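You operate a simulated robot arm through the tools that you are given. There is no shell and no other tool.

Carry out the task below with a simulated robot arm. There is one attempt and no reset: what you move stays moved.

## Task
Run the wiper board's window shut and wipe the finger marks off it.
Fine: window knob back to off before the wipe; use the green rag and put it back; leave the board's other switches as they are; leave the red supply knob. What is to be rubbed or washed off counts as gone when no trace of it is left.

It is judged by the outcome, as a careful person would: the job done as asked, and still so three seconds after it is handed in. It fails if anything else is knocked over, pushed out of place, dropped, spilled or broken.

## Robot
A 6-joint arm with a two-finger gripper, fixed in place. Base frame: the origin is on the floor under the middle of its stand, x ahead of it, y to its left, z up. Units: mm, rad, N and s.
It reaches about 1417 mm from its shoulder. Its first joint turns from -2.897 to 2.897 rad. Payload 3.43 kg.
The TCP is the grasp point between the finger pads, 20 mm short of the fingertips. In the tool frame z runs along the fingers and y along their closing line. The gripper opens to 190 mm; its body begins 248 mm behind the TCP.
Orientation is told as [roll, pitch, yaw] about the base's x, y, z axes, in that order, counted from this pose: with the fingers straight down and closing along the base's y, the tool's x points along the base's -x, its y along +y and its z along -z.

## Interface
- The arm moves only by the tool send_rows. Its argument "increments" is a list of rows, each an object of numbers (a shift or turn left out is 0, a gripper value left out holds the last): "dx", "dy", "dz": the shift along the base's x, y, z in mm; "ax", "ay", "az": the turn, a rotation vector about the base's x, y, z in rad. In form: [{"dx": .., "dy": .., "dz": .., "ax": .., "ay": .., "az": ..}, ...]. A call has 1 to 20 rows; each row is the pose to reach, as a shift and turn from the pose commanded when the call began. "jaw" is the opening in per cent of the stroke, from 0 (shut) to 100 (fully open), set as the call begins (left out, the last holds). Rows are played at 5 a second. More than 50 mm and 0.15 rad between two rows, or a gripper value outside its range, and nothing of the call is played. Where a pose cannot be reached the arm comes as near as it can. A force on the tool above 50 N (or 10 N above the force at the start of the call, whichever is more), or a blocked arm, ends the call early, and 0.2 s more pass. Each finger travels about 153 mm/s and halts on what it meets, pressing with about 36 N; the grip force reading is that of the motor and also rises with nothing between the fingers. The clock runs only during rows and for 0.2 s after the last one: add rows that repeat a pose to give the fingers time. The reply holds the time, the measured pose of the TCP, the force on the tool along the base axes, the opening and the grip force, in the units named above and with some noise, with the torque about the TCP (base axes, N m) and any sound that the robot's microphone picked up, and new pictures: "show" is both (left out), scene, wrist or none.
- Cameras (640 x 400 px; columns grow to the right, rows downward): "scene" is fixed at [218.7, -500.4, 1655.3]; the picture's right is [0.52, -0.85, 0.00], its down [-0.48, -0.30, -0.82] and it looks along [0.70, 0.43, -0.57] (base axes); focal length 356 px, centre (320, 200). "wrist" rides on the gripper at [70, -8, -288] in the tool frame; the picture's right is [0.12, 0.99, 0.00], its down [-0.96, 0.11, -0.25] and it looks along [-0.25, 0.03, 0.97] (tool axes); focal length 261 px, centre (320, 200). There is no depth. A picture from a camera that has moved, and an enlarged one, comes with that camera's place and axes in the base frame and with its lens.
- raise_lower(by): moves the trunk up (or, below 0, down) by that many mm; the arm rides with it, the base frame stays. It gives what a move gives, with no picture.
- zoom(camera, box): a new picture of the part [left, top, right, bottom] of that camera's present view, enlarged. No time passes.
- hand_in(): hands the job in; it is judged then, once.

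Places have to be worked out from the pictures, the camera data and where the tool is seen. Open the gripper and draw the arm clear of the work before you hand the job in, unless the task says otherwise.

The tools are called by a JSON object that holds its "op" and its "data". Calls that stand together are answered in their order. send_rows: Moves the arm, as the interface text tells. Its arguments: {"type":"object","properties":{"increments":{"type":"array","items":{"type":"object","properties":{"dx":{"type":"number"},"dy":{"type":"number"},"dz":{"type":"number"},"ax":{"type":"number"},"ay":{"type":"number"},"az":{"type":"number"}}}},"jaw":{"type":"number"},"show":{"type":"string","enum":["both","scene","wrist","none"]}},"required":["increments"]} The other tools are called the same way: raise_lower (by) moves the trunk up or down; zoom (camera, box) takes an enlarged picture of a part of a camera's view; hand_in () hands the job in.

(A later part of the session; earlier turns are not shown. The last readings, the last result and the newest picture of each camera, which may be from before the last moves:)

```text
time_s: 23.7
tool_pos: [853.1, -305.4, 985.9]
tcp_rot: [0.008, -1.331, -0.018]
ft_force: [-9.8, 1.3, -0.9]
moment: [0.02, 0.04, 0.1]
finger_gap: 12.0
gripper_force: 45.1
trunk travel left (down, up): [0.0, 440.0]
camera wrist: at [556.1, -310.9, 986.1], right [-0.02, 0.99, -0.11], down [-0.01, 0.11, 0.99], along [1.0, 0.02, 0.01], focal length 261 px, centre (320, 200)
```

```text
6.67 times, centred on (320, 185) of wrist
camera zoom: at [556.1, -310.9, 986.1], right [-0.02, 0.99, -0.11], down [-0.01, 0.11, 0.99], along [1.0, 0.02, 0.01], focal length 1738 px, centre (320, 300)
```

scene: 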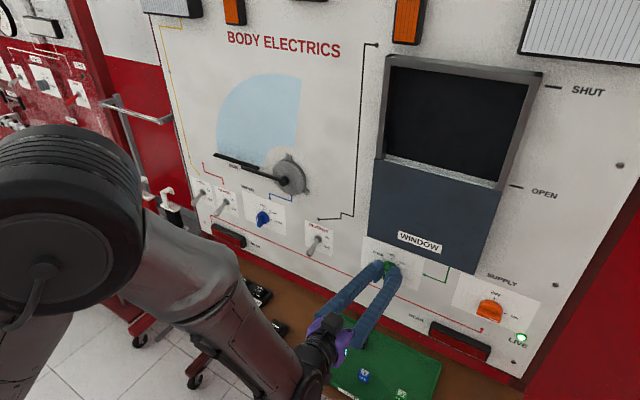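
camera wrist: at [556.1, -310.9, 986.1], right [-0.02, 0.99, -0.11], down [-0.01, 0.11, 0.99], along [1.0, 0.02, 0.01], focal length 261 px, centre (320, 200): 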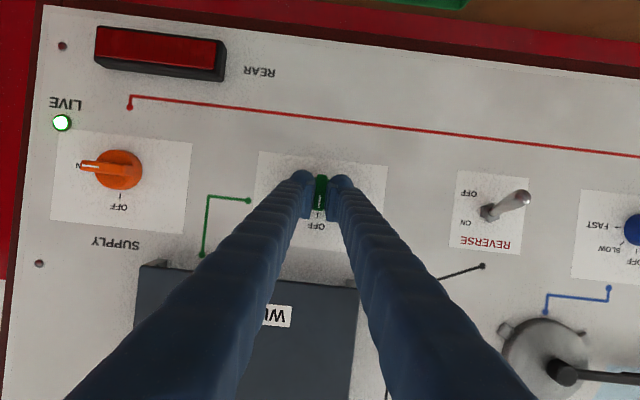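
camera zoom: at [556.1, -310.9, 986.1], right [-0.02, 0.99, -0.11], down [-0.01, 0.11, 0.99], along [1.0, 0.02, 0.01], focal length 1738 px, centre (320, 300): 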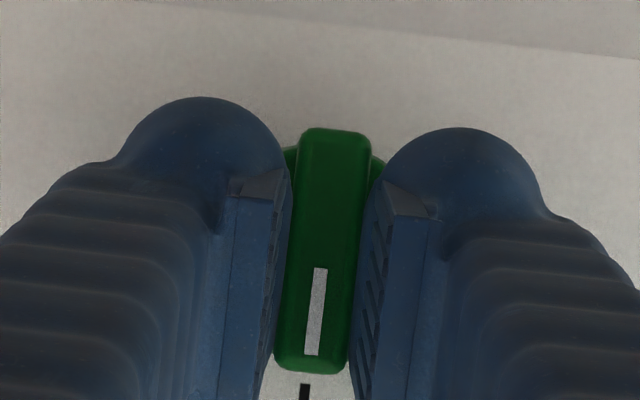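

The pads grip the 12 mm bar firmly. Now I turn it +45° about the x axis (toward UP) around the knob's axis.

{"op": "send_rows", "data": {"increments": [{"ax": 0.13, "dy": -0.7}, {"ax": 0.26, "dy": -1.4, "dz": -0.2}, {"ax": 0.39, "dy": -2.1, "dz": -0.4}, {"ax": 0.52, "dy": -2.7, "dz": -0.7}, {"ax": 0.65, "dy": -3.3, "dz": -1.1}, {"ax": 0.785, "dy": -3.9, "dz": -1.6}]}}

{"op": "zoom", "data": {"camera": "scene", "box": [346, 240, 426, 290]}}

{"op": "zoom", "data": {"camera": "scene", "box": [360, 40, 560, 200]}}

```text
time_s: 25.1
tool_pos: [852.3, -308.8, 984.1]
tcp_rot: [1.328, -0.752, -1.237]
ft_force: [-14.2, 1.2, -4.9]
moment: [-0.21, -0.01, 0.19]
finger_gap: 12.2
gripper_force: 44.9
trunk travel left (down, up): [0.0, 440.0]
camera wrist: at [556.0, -313.7, 980.8], right [-0.02, 0.78, 0.62], down [-0.01, -0.62, 0.78], along [1.0, 0.01, 0.02], focal length 261 px, centre (320, 200)
```

scene: 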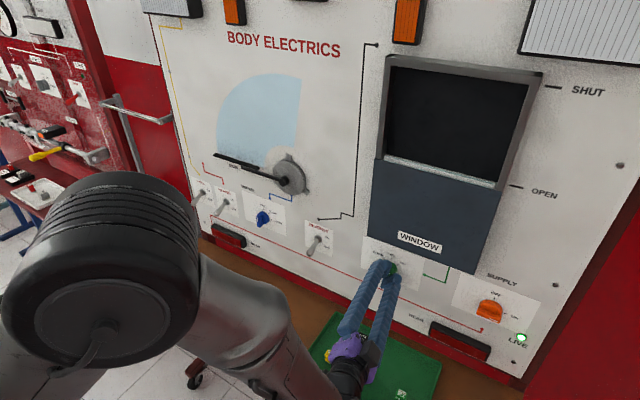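
wrist: 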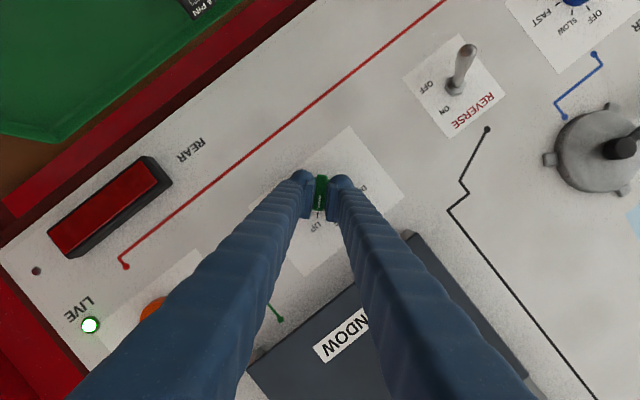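

```text
8.00 times, centred on (386, 265) of scene
camera zoom: at [218.7, -500.4, 1655.3], right [0.52, -0.85, 0.0], down [-0.48, -0.3, -0.82], along [0.7, 0.43, -0.57], focal length 2852 px, centre (-208, -320)
```

zoom: 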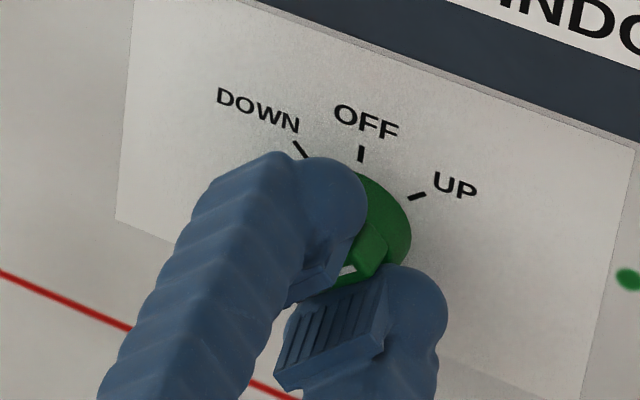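

```text
2.50 times, centred on (460, 120) of scene
camera zoom: at [218.7, -500.4, 1655.3], right [0.52, -0.85, 0.0], down [-0.48, -0.3, -0.82], along [0.7, 0.43, -0.57], focal length 891 px, centre (-30, 400)
```

zoom: 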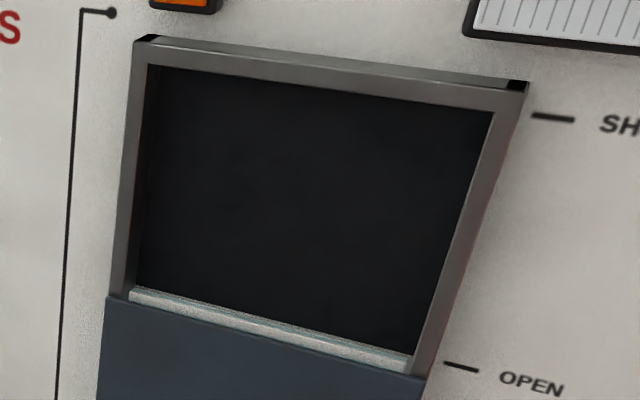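

The knob turned to UP and the pane's edge seems to be rising slightly. I hold still and watch the window.

{"op": "send_rows", "data": {"increments": [{}, {}, {}, {}, {}], "show": "none"}}

{"op": "zoom", "data": {"camera": "scene", "box": [360, 40, 560, 200]}}

```text
time_s: 26.3
tool_pos: [853.1, -308.7, 985.8]
tcp_rot: [1.326, -0.751, -1.238]
ft_force: [-19.3, 1.9, -9.8]
moment: [-0.13, -0.04, 0.12]
finger_gap: 12.1
gripper_force: 44.9
trunk travel left (down, up): [0.0, 440.0]
```

```text
2.50 times, centred on (460, 120) of scene
camera zoom: at [218.7, -500.4, 1655.3], right [0.52, -0.85, 0.0], down [-0.48, -0.3, -0.82], along [0.7, 0.43, -0.57], focal length 891 px, centre (-30, 400)
```

zoom: 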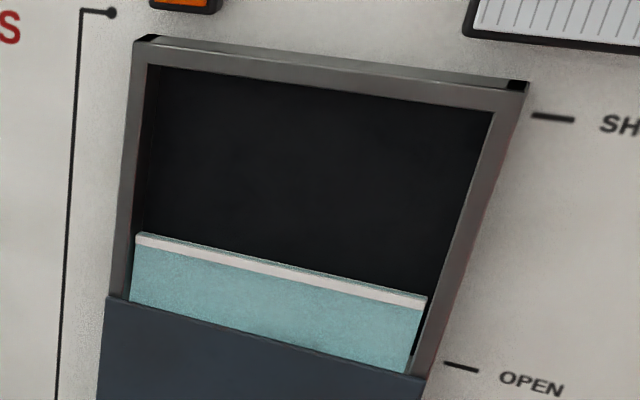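

The light-blue pane is rising steadily. I keep holding for under two seconds more, then look again.

{"op": "send_rows", "data": {"increments": [{}, {}, {}, {}, {}, {}, {}, {}], "show": "none"}}

{"op": "zoom", "data": {"camera": "scene", "box": [360, 40, 560, 200]}}

```text
time_s: 28.1
tool_pos: [852.6, -309.9, 984.8]
tcp_rot: [1.326, -0.752, -1.237]
ft_force: [-21.7, 2.8, -12.5]
moment: [-0.12, -0.01, 0.17]
finger_gap: 11.8
gripper_force: 45.1
trunk travel left (down, up): [0.0, 440.0]
```

```text
2.50 times, centred on (460, 120) of scene
camera zoom: at [218.7, -500.4, 1655.3], right [0.52, -0.85, 0.0], down [-0.48, -0.3, -0.82], along [0.7, 0.43, -0.57], focal length 891 px, centre (-30, 400)
```

zoom: 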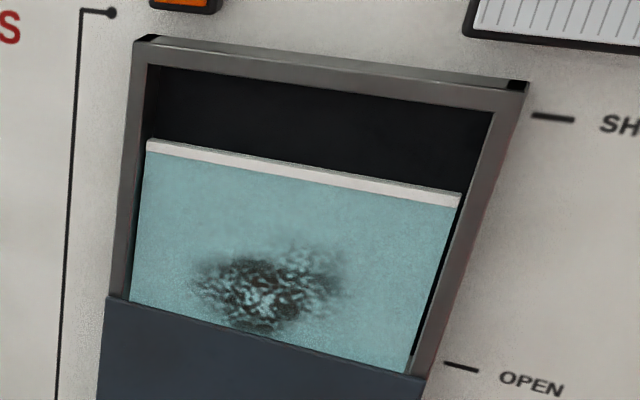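

The smudge of finger marks shows on the pane, which is about half shut. I hold on for another 1.4 s.

{"op": "send_rows", "data": {"increments": [{}, {}, {}, {}, {}, {}], "show": "none"}}

{"op": "zoom", "data": {"camera": "scene", "box": [360, 40, 560, 200]}}

```text
time_s: 29.5
tool_pos: [852.7, -310.0, 983.7]
tcp_rot: [1.325, -0.752, -1.237]
ft_force: [-21.8, 1.2, -14.0]
moment: [-0.14, -0.05, 0.09]
finger_gap: 11.8
gripper_force: 45.4
trunk travel left (down, up): [0.0, 440.0]
```

```text
2.50 times, centred on (460, 120) of scene
camera zoom: at [218.7, -500.4, 1655.3], right [0.52, -0.85, 0.0], down [-0.48, -0.3, -0.82], along [0.7, 0.43, -0.57], focal length 891 px, centre (-30, 400)
```

zoom: 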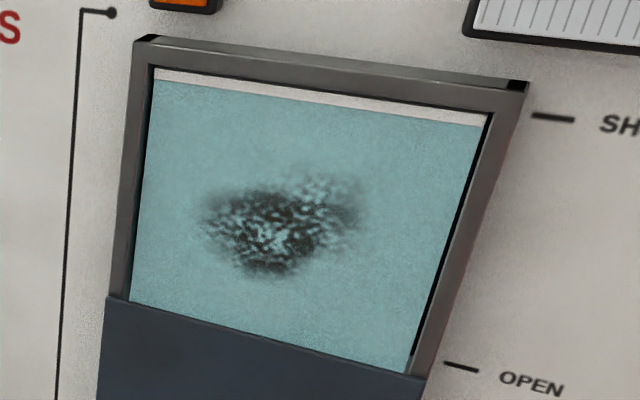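

It is nearly at the top of the frame. I wait 0.6 s more and compare to see if it still moves.

{"op": "send_rows", "data": {"increments": [{}, {}], "show": "none"}}

{"op": "zoom", "data": {"camera": "scene", "box": [360, 40, 560, 200]}}

```text
time_s: 30.1
tool_pos: [852.8, -309.2, 984.4]
tcp_rot: [1.327, -0.753, -1.238]
ft_force: [-22.1, 1.5, -14.6]
moment: [-0.16, -0.07, 0.2]
finger_gap: 12.2
gripper_force: 44.7
trunk travel left (down, up): [0.0, 440.0]
```

```text
2.50 times, centred on (460, 120) of scene
camera zoom: at [218.7, -500.4, 1655.3], right [0.52, -0.85, 0.0], down [-0.48, -0.3, -0.82], along [0.7, 0.43, -0.57], focal length 891 px, centre (-30, 400)
```

zoom: 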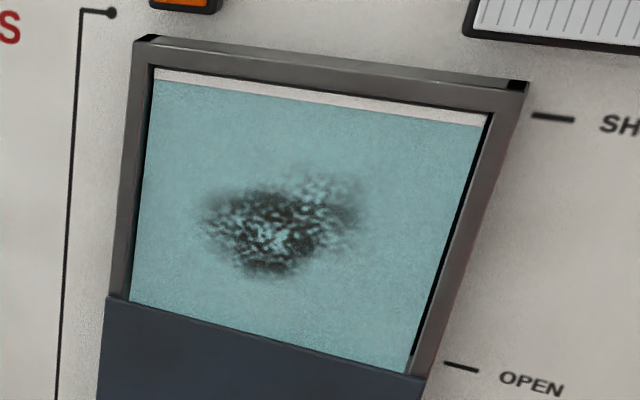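

The pane has stopped: it is fully shut. Now I turn the knob back by 45° to OFF along the same arc.

{"op": "send_rows", "data": {"increments": [{"ax": -0.135, "dy": 0.6, "dz": 0.5}, {"ax": -0.265, "dy": 1.2, "dz": 0.9}, {"ax": -0.395, "dy": 1.8, "dz": 1.2}, {"ax": -0.525, "dy": 2.5, "dz": 1.4}, {"ax": -0.655, "dy": 3.2, "dz": 1.6}, {"ax": -0.785, "dy": 3.9, "dz": 1.6}, {"ax": -0.785, "dy": 3.9, "dz": 1.6}]}}

{"op": "zoom", "data": {"camera": "scene", "box": [346, 240, 426, 290]}}

{"op": "zoom", "data": {"camera": "wrist", "box": [272, 155, 368, 215]}}

```text
time_s: 31.7
tool_pos: [852.3, -304.4, 985.3]
tcp_rot: [0.003, -1.328, -0.012]
ft_force: [-20.2, 3.6, -11.0]
moment: [0.01, 0.16, 0.19]
finger_gap: 12.0
gripper_force: 44.7
trunk travel left (down, up): [0.0, 440.0]
camera wrist: at [556.3, -310.9, 986.1], right [-0.02, 0.99, -0.12], down [-0.01, 0.12, 0.99], along [1.0, 0.02, 0.01], focal length 261 px, centre (320, 200)
```

scene: 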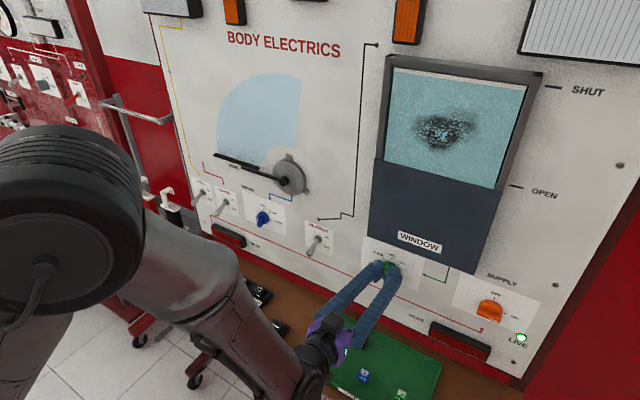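
wrist: 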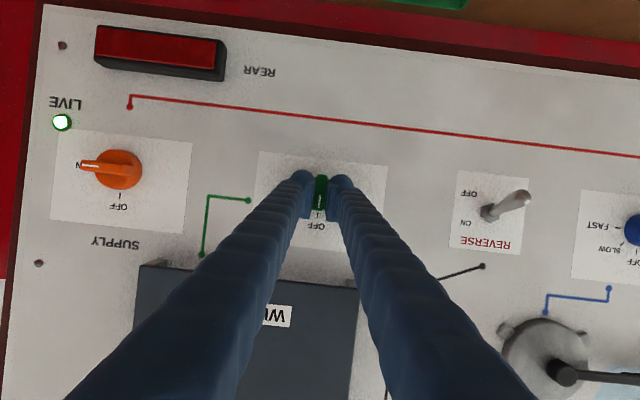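

```text
8.00 times, centred on (386, 265) of scene
camera zoom: at [218.7, -500.4, 1655.3], right [0.52, -0.85, 0.0], down [-0.48, -0.3, -0.82], along [0.7, 0.43, -0.57], focal length 2852 px, centre (-208, -320)
```

zoom: 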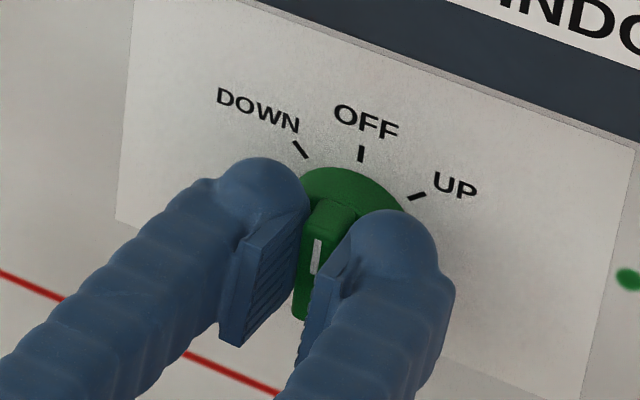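

```text
6.67 times, centred on (320, 185) of wrist
camera zoom: at [556.3, -310.9, 986.1], right [-0.02, 0.99, -0.12], down [-0.01, 0.12, 0.99], along [1.0, 0.02, 0.01], focal length 1738 px, centre (320, 300)
```

zoom: 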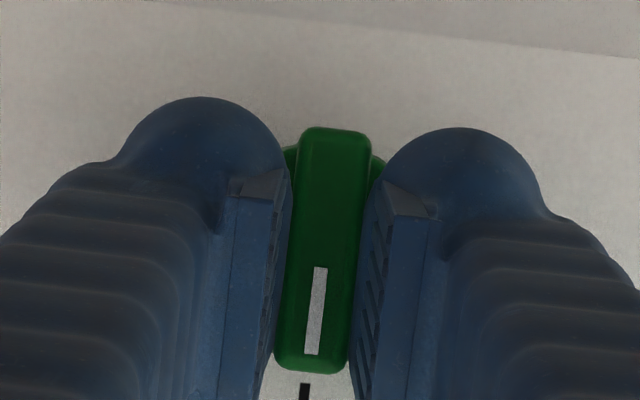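

The knob sits exactly as before at OFF, with the window shut. I open the jaw to 36 mm, let it settle, and pull straight back.

{"op": "send_rows", "data": {"increments": [{}, {}, {}], "jaw": 19, "show": "none"}}

{"op": "send_rows", "data": {"increments": [{"dx": -8}, {"dx": -16}, {"dx": -24}, {"dx": -32}, {"dx": -35, "dz": 15}]}}

{"op": "zoom", "data": {"camera": "scene", "box": [330, 230, 458, 310]}}

{"op": "zoom", "data": {"camera": "scene", "box": [360, 40, 560, 200]}}

```text
time_s: 32.5
tool_pos: [852.9, -305.4, 985.3]
tcp_rot: [0.006, -1.329, -0.016]
ft_force: [0.9, -0.1, 0.2]
moment: [0.02, -0.01, 0.02]
finger_gap: 36.0
gripper_force: 0.2
trunk travel left (down, up): [0.0, 440.0]
```

```text
time_s: 33.7
tool_pos: [818.7, -303.7, 1000.4]
tcp_rot: [0.005, -1.329, -0.016]
ft_force: [0.1, 0.1, -0.1]
moment: [0.02, -0.12, 0.07]
finger_gap: 36.3
gripper_force: 0.0
trunk travel left (down, up): [0.0, 440.0]
camera wrist: at [522.1, -311.0, 1000.7], right [-0.02, 0.99, -0.11], down [-0.01, 0.11, 0.99], along [1.0, 0.02, 0.01], focal length 261 px, centre (320, 200)
```

scene: 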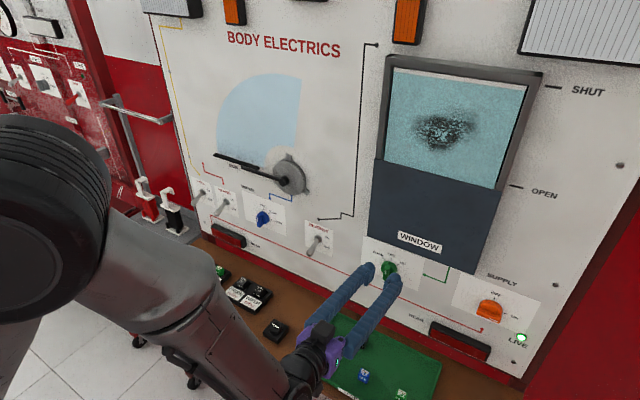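
wrist: 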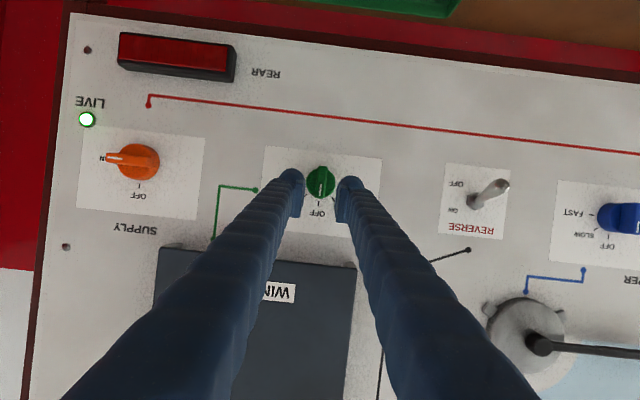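

```text
5.00 times, centred on (394, 270) of scene
camera zoom: at [218.7, -500.4, 1655.3], right [0.52, -0.85, 0.0], down [-0.48, -0.3, -0.82], along [0.7, 0.43, -0.57], focal length 1782 px, centre (-50, -150)
```

zoom: 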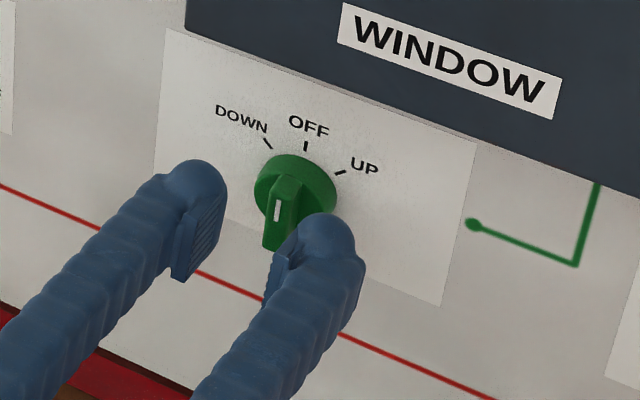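

```text
2.50 times, centred on (460, 120) of scene
camera zoom: at [218.7, -500.4, 1655.3], right [0.52, -0.85, 0.0], down [-0.48, -0.3, -0.82], along [0.7, 0.43, -0.57], focal length 891 px, centre (-30, 400)
```

zoom: 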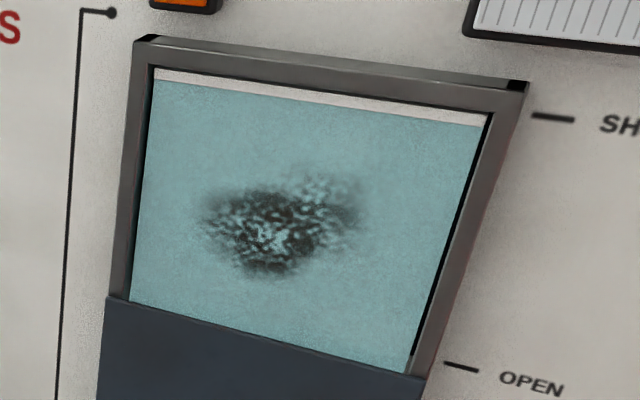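

The knob reads OFF, the pane is shut with the smudge roughly at y -295…-430, z 1325…1430. Next I fetch the rag: I pull away from the board while pitching the gripper down and swinging to the left.

{"op": "send_rows", "data": {"increments": [{"ay": 0.133, "dx": -17, "dy": 30, "dz": 5}, {"ay": 0.266, "dx": -34, "dy": 60, "dz": 10}, {"ay": 0.399, "dx": -51, "dy": 95, "dz": 15}, {"ay": 0.532, "dx": -68, "dy": 130, "dz": 20}, {"ay": 0.665, "dx": -85, "dy": 170, "dz": 25}, {"ay": 0.798, "dx": -102, "dy": 210, "dz": 30}, {"ay": 0.931, "dx": -119, "dy": 250, "dz": 35}, {"ay": 1.064, "dx": -136, "dy": 290, "dz": 40}, {"ay": 1.197, "dx": -153, "dy": 330, "dz": 45}, {"ay": 1.329, "dx": -170, "dy": 370, "dz": 50}]}}

```text
time_s: 35.9
tool_pos: [648.9, 64.0, 1050.9]
tcp_rot: [-0.012, 0.002, -0.004]
ft_force: [-0.7, -0.7, -0.3]
moment: [0.13, -0.04, -0.02]
finger_gap: 36.0
gripper_force: 0.2
trunk travel left (down, up): [0.0, 440.0]
camera wrist: at [578.0, 58.6, 1339.0], right [-0.11, 0.99, -0.01], down [0.96, 0.11, 0.24], along [0.24, 0.02, -0.97], focal length 261 px, centre (320, 200)
```

scene: 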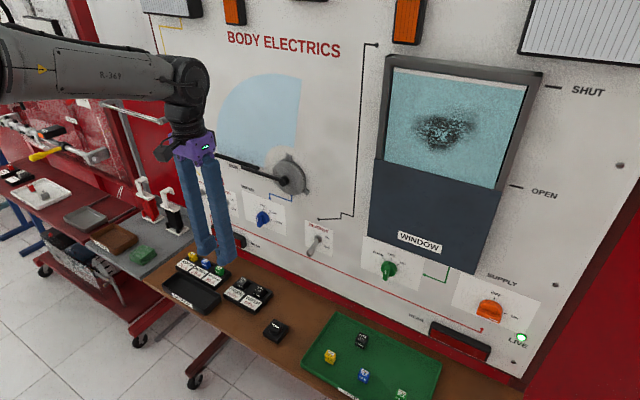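
wrist: 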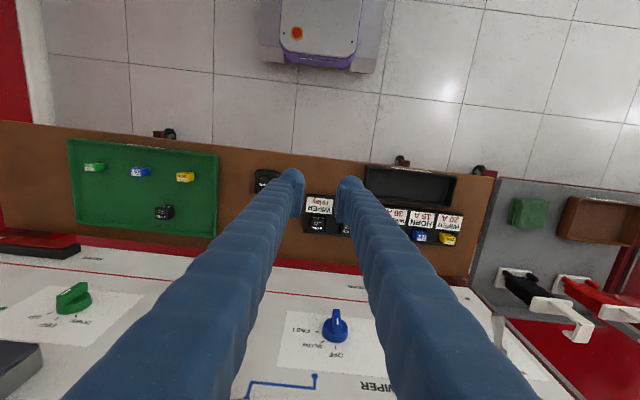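

The gripper points straight down at (649,64,1051), and the rag is visible on the right of the wrist view. I travel left toward it while descending a little, and then refine its position.

{"op": "send_rows", "data": {"increments": [{"dy": 42, "dz": -12, "dx": 3}, {"dy": 84, "dz": -24, "dx": 6}, {"dy": 126, "dz": -36, "dx": 9}, {"dy": 168, "dz": -48, "dx": 12}, {"dy": 210, "dz": -60, "dx": 15}, {"dy": 252, "dz": -72, "dx": 18}, {"dy": 294, "dz": -84, "dx": 21}, {"dy": 336, "dz": -96, "dx": 24}, {"dy": 378, "dz": -108, "dx": 27}, {"dy": 420, "dz": -120, "dx": 30}], "jaw": 75}}

```text
time_s: 38.1
tool_pos: [679.9, 486.4, 932.3]
tcp_rot: [-0.01, 0.0, -0.004]
ft_force: [0.1, -0.3, 0.1]
moment: [0.16, 0.02, 0.01]
finger_gap: 142.7
gripper_force: 0.1
trunk travel left (down, up): [0.0, 440.0]
camera wrist: at [609.1, 480.4, 1219.4], right [-0.11, 0.99, -0.01], down [0.96, 0.11, 0.25], along [0.25, 0.02, -0.97], focal length 261 px, centre (320, 200)
```

scene: 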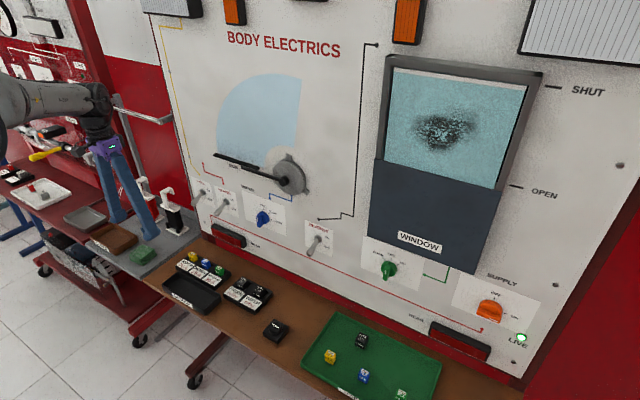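
wrist: 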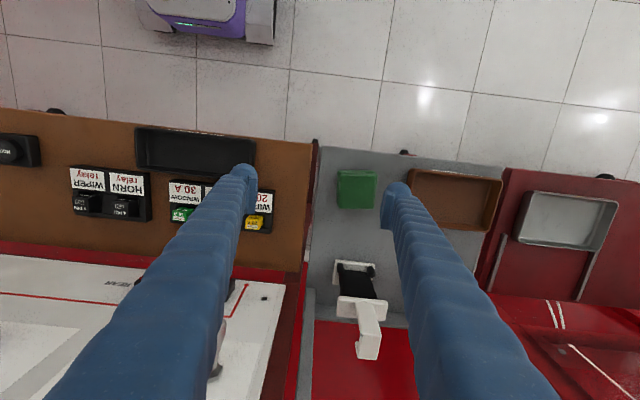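

The rag now triangulates to about (699,551) with its top near z≈760. I zoom for its outline before centring above it.

{"op": "zoom", "data": {"camera": "wrist", "box": [300, 140, 428, 220]}}

{"op": "zoom", "data": {"camera": "scene", "box": [80, 180, 208, 260]}}

```text
5.00 times, centred on (364, 180) of wrist
camera zoom: at [609.1, 480.4, 1219.4], right [-0.11, 0.99, -0.01], down [0.96, 0.11, 0.25], along [0.25, 0.02, -0.97], focal length 1303 px, centre (100, 300)
```

zoom: 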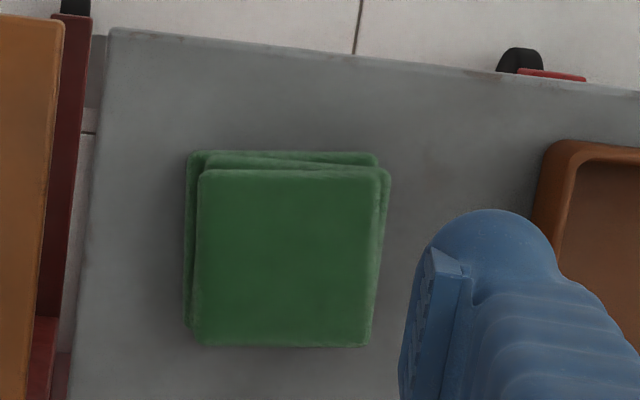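

```text
5.00 times, centred on (144, 220) of scene
camera zoom: at [218.7, -500.4, 1655.3], right [0.52, -0.85, 0.0], down [-0.48, -0.3, -0.82], along [0.7, 0.43, -0.57], focal length 1782 px, centre (1200, 100)
```

zoom: 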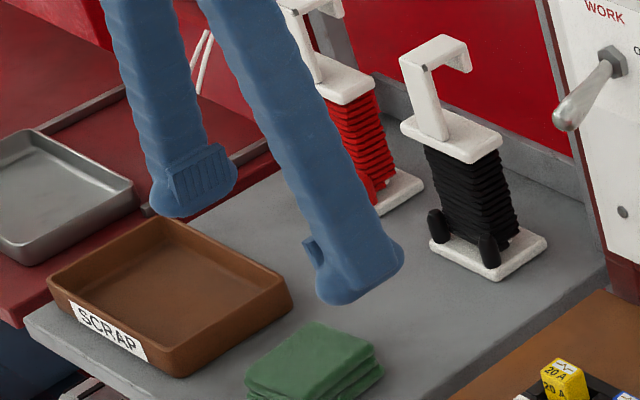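

The rag is about 72×72 mm, turned about +0.11 rad, with its centre near (702,555); the SCRAP tray begins near y≈646. I centre above it, align yaw, narrow the jaw to ~91 mm and descend to z≈850.

{"op": "send_rows", "data": {"increments": [{"dy": 20, "dx": 6, "dz": -20, "az": 0.03}, {"dy": 40, "dx": 12, "dz": -40, "az": 0.06}, {"dy": 55, "dx": 17, "dz": -60, "az": 0.09}, {"dy": 68, "dx": 22, "dz": -82, "az": 0.11}, {"dy": 68, "dx": 22, "dz": -82, "az": 0.11}], "jaw": 48}}

{"op": "zoom", "data": {"camera": "wrist", "box": [240, 120, 400, 220]}}

{"op": "zoom", "data": {"camera": "scene", "box": [80, 180, 208, 260]}}

```text
time_s: 39.3
tool_pos: [699.9, 553.4, 848.2]
tcp_rot: [-0.01, 0.0, 0.107]
ft_force: [0.2, 0.3, 0.2]
moment: [-0.04, 0.05, 0.0]
finger_gap: 91.4
gripper_force: 0.0
trunk travel left (down, up): [0.0, 440.0]
camera wrist: at [631.4, 540.0, 1135.7], right [-0.22, 0.97, -0.01], down [0.94, 0.22, 0.25], along [0.24, 0.05, -0.97], focal length 261 px, centre (320, 200)
```

scene: 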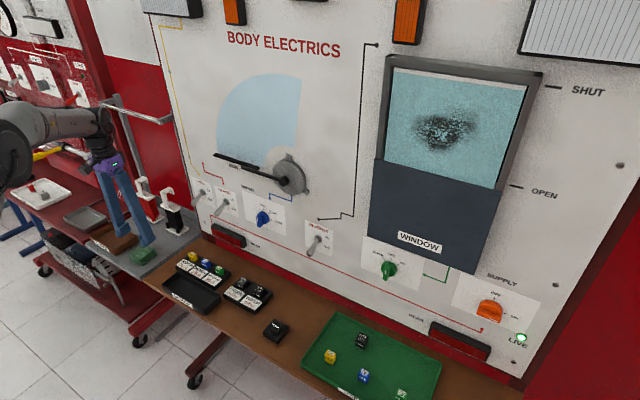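
wrist: 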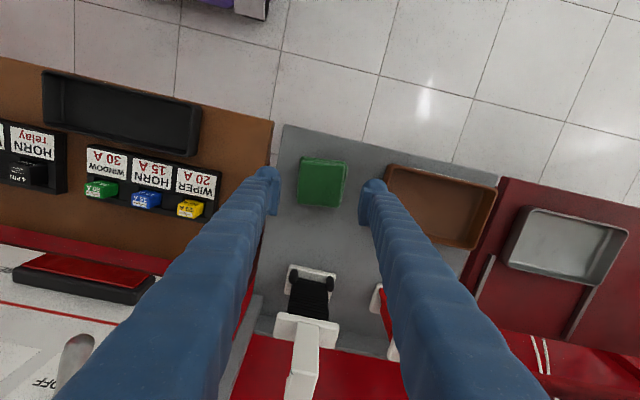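

```text
4.00 times, centred on (320, 170) of wrist
camera zoom: at [631.4, 540.0, 1135.7], right [-0.22, 0.97, -0.01], down [0.94, 0.22, 0.25], along [0.24, 0.05, -0.97], focal length 1043 px, centre (320, 320)
```

zoom: 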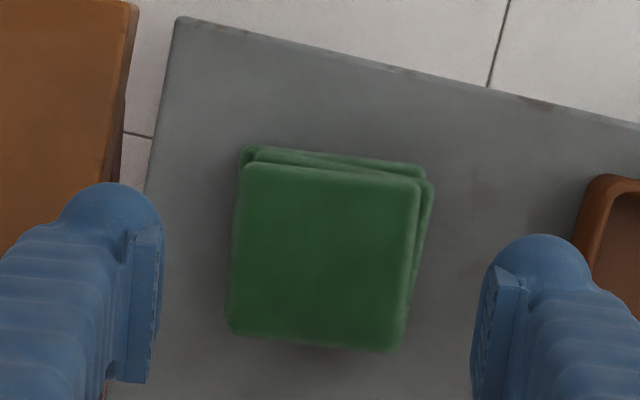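

```text
5.00 times, centred on (144, 220) of scene
camera zoom: at [218.7, -500.4, 1655.3], right [0.52, -0.85, 0.0], down [-0.48, -0.3, -0.82], along [0.7, 0.43, -0.57], focal length 1782 px, centre (1200, 100)
```

zoom: 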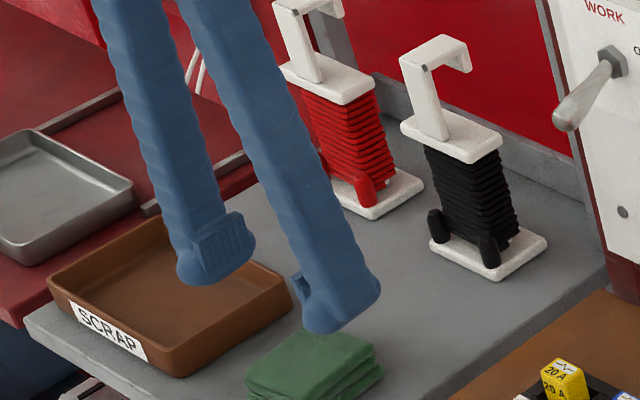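

The rag lines up with the tool and sits centred between the fingers; its top is ≈760 and the table ≈725. I descend so the fingertips stop about 13 mm above the table, straddling the rag.

{"op": "send_rows", "data": {"increments": [{"dz": -20, "dy": 1, "dx": 2}, {"dz": -40, "dy": 2, "dx": 2}, {"dz": -55, "dy": 2, "dx": 2}, {"dz": -68, "dy": 2, "dx": 2}, {"dz": -80, "dy": 2, "dx": 2}, {"dz": -85, "dy": 2, "dx": 2}], "jaw": 50}}

{"op": "zoom", "data": {"camera": "wrist", "box": [240, 120, 400, 220]}}

{"op": "zoom", "data": {"camera": "scene", "box": [100, 210, 196, 270]}}

```text
time_s: 40.7
tool_pos: [701.6, 556.0, 764.2]
tcp_rot: [-0.012, 0.001, 0.107]
ft_force: [-0.8, -0.7, -0.3]
moment: [0.0, -0.01, 0.0]
finger_gap: 95.0
gripper_force: 0.1
trunk travel left (down, up): [0.0, 440.0]
camera wrist: at [632.3, 541.5, 1051.1], right [-0.22, 0.97, -0.01], down [0.94, 0.22, 0.25], along [0.24, 0.05, -0.97], focal length 261 px, centre (320, 200)
```

scene: 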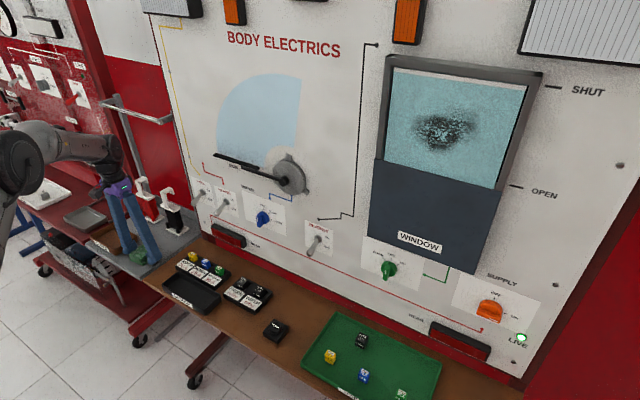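
wrist: 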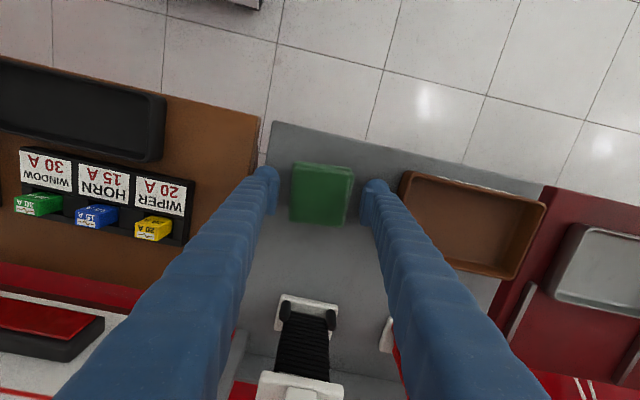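

```text
4.00 times, centred on (320, 170) of wrist
camera zoom: at [632.3, 541.5, 1051.1], right [-0.22, 0.97, -0.01], down [0.94, 0.22, 0.25], along [0.24, 0.05, -0.97], focal length 1043 px, centre (320, 320)
```

zoom: 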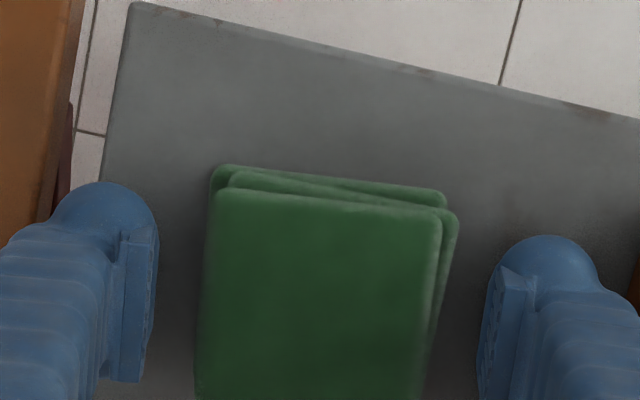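

```text
6.67 times, centred on (148, 240) of scene
camera zoom: at [218.7, -500.4, 1655.3], right [0.52, -0.85, 0.0], down [-0.48, -0.3, -0.82], along [0.7, 0.43, -0.57], focal length 2377 px, centre (1467, -67)
```

zoom: 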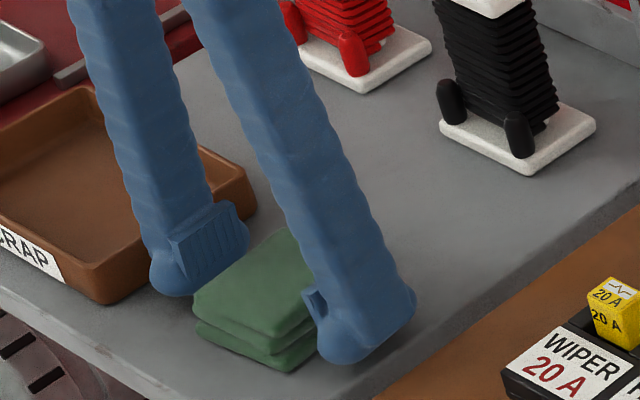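

The rag is centred between the pads, with tips ~19 mm above the table. I lower 5 mm more and close on the rag.

{"op": "send_rows", "data": {"increments": [{"dz": -3}, {"dz": -5}], "show": "none"}}

{"op": "send_rows", "data": {"increments": [{}, {}, {}, {}], "jaw": 0}}

{"op": "zoom", "data": {"camera": "wrist", "box": [240, 140, 400, 240]}}

{"op": "zoom", "data": {"camera": "scene", "box": [100, 210, 196, 270]}}

```text
time_s: 41.3
tool_pos: [702.7, 555.2, 758.3]
tcp_rot: [-0.01, -0.001, 0.108]
ft_force: [0.2, -0.1, 0.6]
moment: [-0.02, 0.01, 0.05]
finger_gap: 94.9
gripper_force: 0.1
trunk travel left (down, up): [0.0, 440.0]
```

```text
time_s: 42.3
tool_pos: [703.3, 556.0, 760.0]
tcp_rot: [-0.009, -0.002, 0.107]
ft_force: [1.3, 4.8, 8.7]
moment: [0.44, 0.15, -0.12]
finger_gap: 68.9
gripper_force: 35.5
trunk travel left (down, up): [0.0, 440.0]
camera wrist: at [632.3, 541.5, 1046.9], right [-0.22, 0.97, -0.01], down [0.94, 0.22, 0.25], along [0.24, 0.05, -0.97], focal length 261 px, centre (320, 200)
```

scene: 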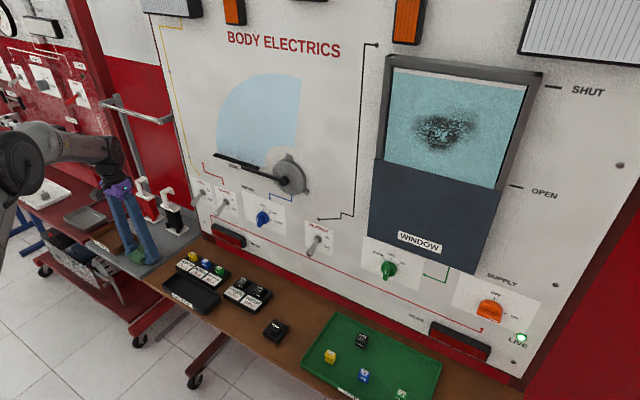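
wrist: 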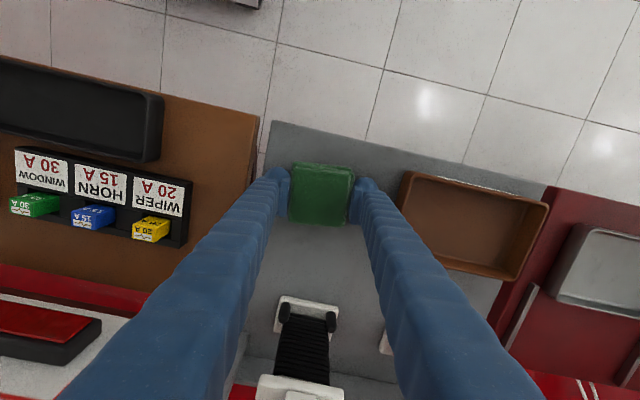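

```text
4.00 times, centred on (320, 190) of wrist
camera zoom: at [632.3, 541.5, 1046.9], right [-0.22, 0.97, -0.01], down [0.94, 0.22, 0.25], along [0.24, 0.05, -0.97], focal length 1043 px, centre (320, 240)
```

zoom: 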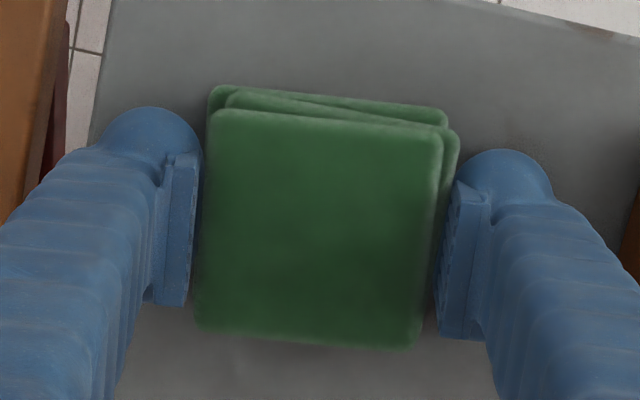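

```text
6.67 times, centred on (148, 240) of scene
camera zoom: at [218.7, -500.4, 1655.3], right [0.52, -0.85, 0.0], down [-0.48, -0.3, -0.82], along [0.7, 0.43, -0.57], focal length 2377 px, centre (1467, -67)
```

zoom: 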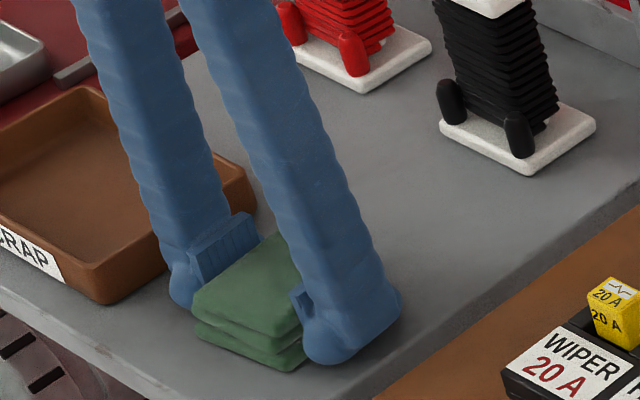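

The rag is gripped at 68.9 mm (grasp pose (703,556,759), yaw 0.107 noted for returning it). I lift it gently by 60 mm and check.

{"op": "send_rows", "data": {"increments": [{"dz": 10}, {"dz": 25}, {"dz": 45}, {"dz": 65}]}}

{"op": "zoom", "data": {"camera": "wrist", "box": [240, 140, 400, 240]}}

{"op": "zoom", "data": {"camera": "scene", "box": [100, 200, 196, 260]}}

```text
time_s: 43.3
tool_pos: [702.9, 555.8, 824.5]
tcp_rot: [-0.009, 0.0, 0.107]
ft_force: [0.0, 0.1, -0.1]
moment: [-0.03, 0.01, -0.03]
finger_gap: 0.0
gripper_force: 34.5
trunk travel left (down, up): [0.0, 440.0]
camera wrist: at [632.9, 541.6, 1111.8], right [-0.22, 0.97, -0.01], down [0.94, 0.22, 0.25], along [0.24, 0.05, -0.97], focal length 261 px, centre (320, 200)
```

scene: 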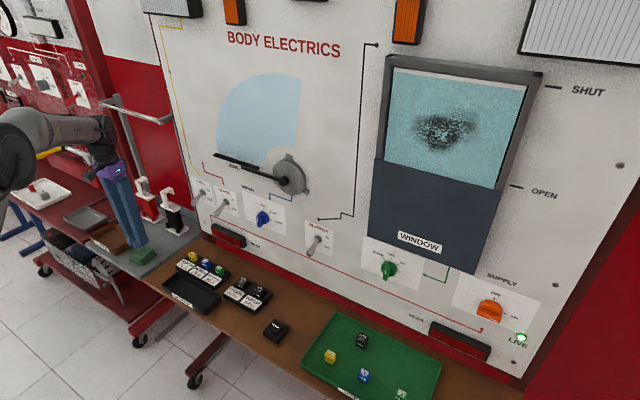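
wrist: 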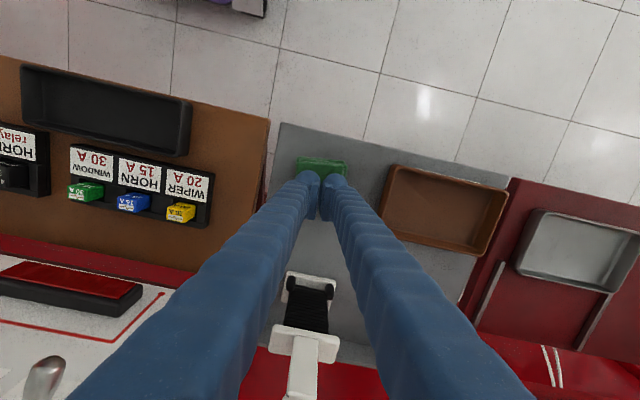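

```text
4.00 times, centred on (320, 190) of wrist
camera zoom: at [632.9, 541.6, 1111.8], right [-0.22, 0.97, -0.01], down [0.94, 0.22, 0.25], along [0.24, 0.05, -0.97], focal length 1043 px, centre (320, 240)
```

zoom: 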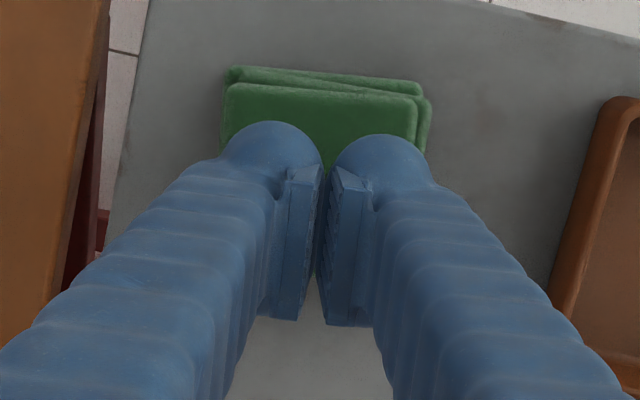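

```text
6.67 times, centred on (148, 230) of scene
camera zoom: at [218.7, -500.4, 1655.3], right [0.52, -0.85, 0.0], down [-0.48, -0.3, -0.82], along [0.7, 0.43, -0.57], focal length 2377 px, centre (1467, 0)
```

zoom: 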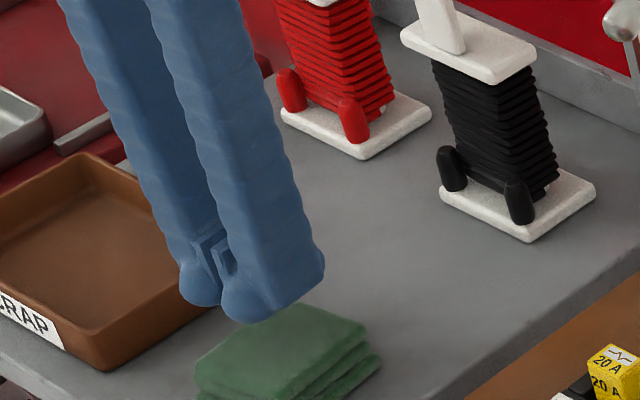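

The pads slipped off over the rag's top; it stayed where it was. I need a deeper grip, so I reopen here, descend again and go lower in small steps watching for table contact.

{"op": "send_rows", "data": {"increments": [{}, {}, {}], "jaw": 50, "show": "wrist"}}

{"op": "zoom", "data": {"camera": "wrist", "box": [240, 140, 400, 240]}}

```text
time_s: 44.1
tool_pos: [702.6, 555.7, 823.4]
tcp_rot: [-0.011, 0.001, 0.106]
ft_force: [0.6, 0.2, 1.0]
moment: [0.0, 0.02, 0.0]
finger_gap: 94.8
gripper_force: 0.0
trunk travel left (down, up): [0.0, 440.0]
camera wrist: at [632.9, 541.5, 1111.7], right [-0.22, 0.97, -0.01], down [0.94, 0.22, 0.25], along [0.24, 0.05, -0.97], focal length 261 px, centre (320, 200)
```

wrist: 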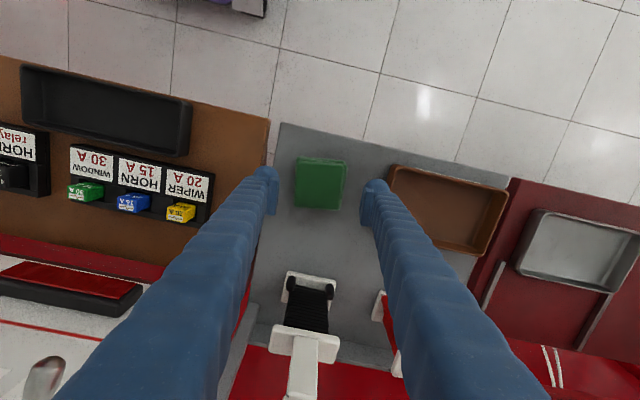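

```text
4.00 times, centred on (320, 190) of wrist
camera zoom: at [632.9, 541.5, 1111.7], right [-0.22, 0.97, -0.01], down [0.94, 0.22, 0.25], along [0.24, 0.05, -0.97], focal length 1043 px, centre (320, 240)
```

zoom: 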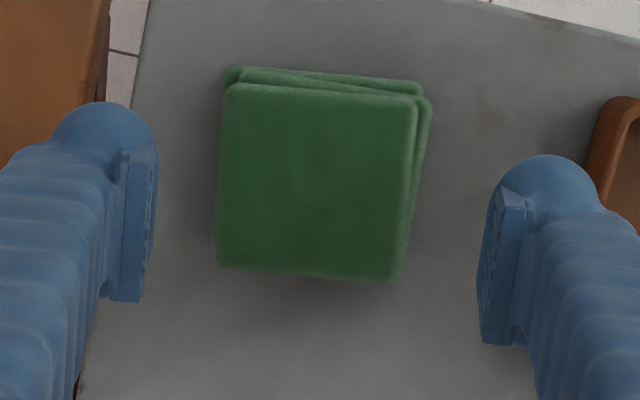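

Refined estimate: rag top ≈752, table ≈725, so the earlier overlap was only on its rounded top. I descend to TCP z≈752 and check for table contact.

{"op": "send_rows", "data": {"increments": [{"dz": -25}, {"dz": -45}, {"dz": -60}, {"dz": -68}, {"dz": -72}], "show": "none"}}

```text
time_s: 45.3
tool_pos: [702.8, 556.7, 757.5]
tcp_rot: [-0.007, -0.006, 0.107]
ft_force: [-5.0, -4.5, 41.6]
moment: [2.32, 0.49, 0.37]
finger_gap: 94.7
gripper_force: 0.1
trunk travel left (down, up): [0.0, 440.0]
```

The fingertips touched the table at TCP z≈757 (41 N), so the table is at about z 737 and the pads, which begin ~10 mm above the tips, only caught the rag's rounded top. I lift off and will instead come in with the tool nearly horizontal, so the tall pads cover the rag's full thickness.

{"op": "send_rows", "data": {"increments": [{"dz": 8}, {"dz": 30}, {"dz": 60}, {"dz": 100}, {"dz": 130, "dx": -20}, {"dz": 150, "dx": -40}], "show": "wrist"}}

{"op": "zoom", "data": {"camera": "scene", "box": [80, 180, 208, 260]}}

```text
time_s: 46.7
tool_pos: [661.6, 553.9, 902.4]
tcp_rot: [-0.01, 0.0, 0.107]
ft_force: [0.0, -0.2, 1.4]
moment: [-0.01, -0.02, 0.0]
finger_gap: 95.2
gripper_force: 0.1
trunk travel left (down, up): [0.0, 440.0]
camera wrist: at [592.5, 541.5, 1190.8], right [-0.22, 0.97, -0.01], down [0.94, 0.22, 0.25], along [0.24, 0.05, -0.97], focal length 261 px, centre (320, 200)
```

wrist: 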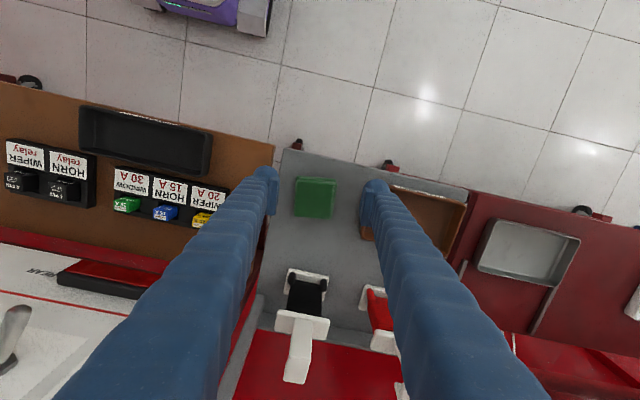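

```text
5.00 times, centred on (144, 220) of scene
camera zoom: at [218.7, -500.4, 1655.3], right [0.52, -0.85, 0.0], down [-0.48, -0.3, -0.82], along [0.7, 0.43, -0.57], focal length 1782 px, centre (1200, 100)
```

zoom: 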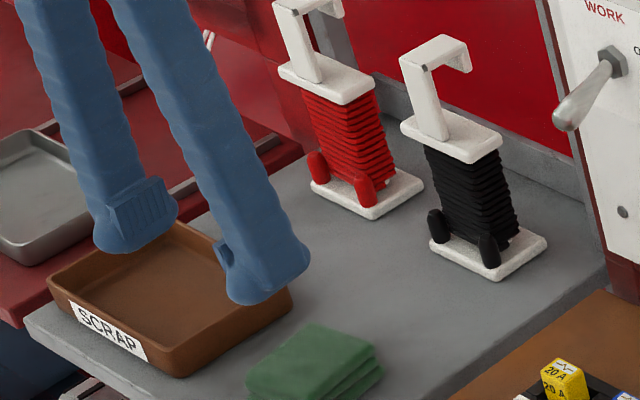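

The rag and tray are undisturbed. I now pitch the tool up to 20° below horizontal, pointing +x with the rag's yaw, while staying at z≈900.

{"op": "send_rows", "data": {"increments": [{"ax": 0.0144, "ay": -0.135, "dx": -2}, {"ax": 0.0289, "ay": -0.27, "dx": -4}, {"ax": 0.0433, "ay": -0.404, "dx": -6}, {"ax": 0.0578, "ay": -0.539, "dx": -8}, {"ax": 0.0722, "ay": -0.674, "dx": -10}, {"ax": 0.0867, "ay": -0.809, "dx": -12}, {"ax": 0.1011, "ay": -0.943, "dx": -14}, {"ax": 0.1156, "ay": -1.078, "dx": -16}, {"ax": 0.13, "ay": -1.213, "dx": -18}]}}

```text
time_s: 48.7
tool_pos: [644.0, 555.7, 904.3]
tcp_rot: [0.003, -1.224, 0.095]
ft_force: [0.1, -0.2, 0.2]
moment: [0.04, 0.13, 0.19]
finger_gap: 95.1
gripper_force: 0.1
trunk travel left (down, up): [0.0, 440.0]
camera wrist: at [350.7, 517.4, 935.8], right [-0.14, 0.98, -0.11], down [0.08, 0.12, 0.99], along [0.99, 0.13, -0.1], focal length 261 px, centre (320, 200)
```

scene: 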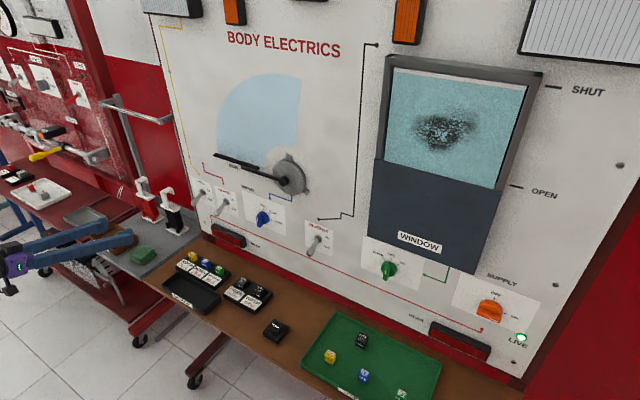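
wrist: 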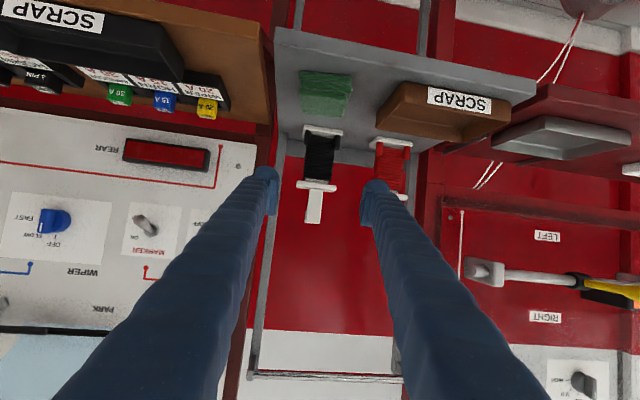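

Orientation reached. I zoom in on the rag from this low viewpoint to measure its height and position.

{"op": "zoom", "data": {"camera": "wrist", "box": [262, 40, 390, 120]}}

```text
5.00 times, centred on (326, 80) of wrist
camera zoom: at [350.7, 517.4, 935.8], right [-0.14, 0.98, -0.11], down [0.08, 0.12, 0.99], along [0.99, 0.13, -0.1], focal length 1303 px, centre (290, 800)
```

zoom: 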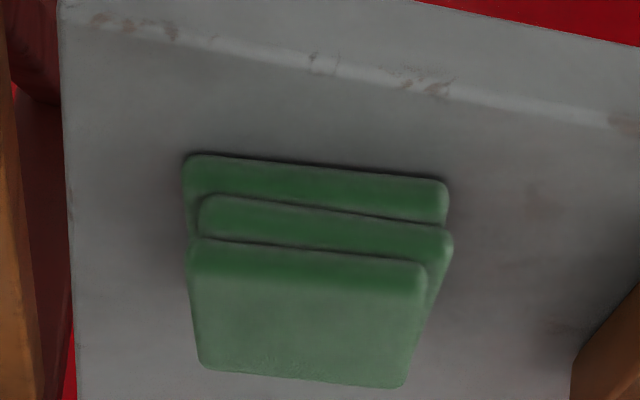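

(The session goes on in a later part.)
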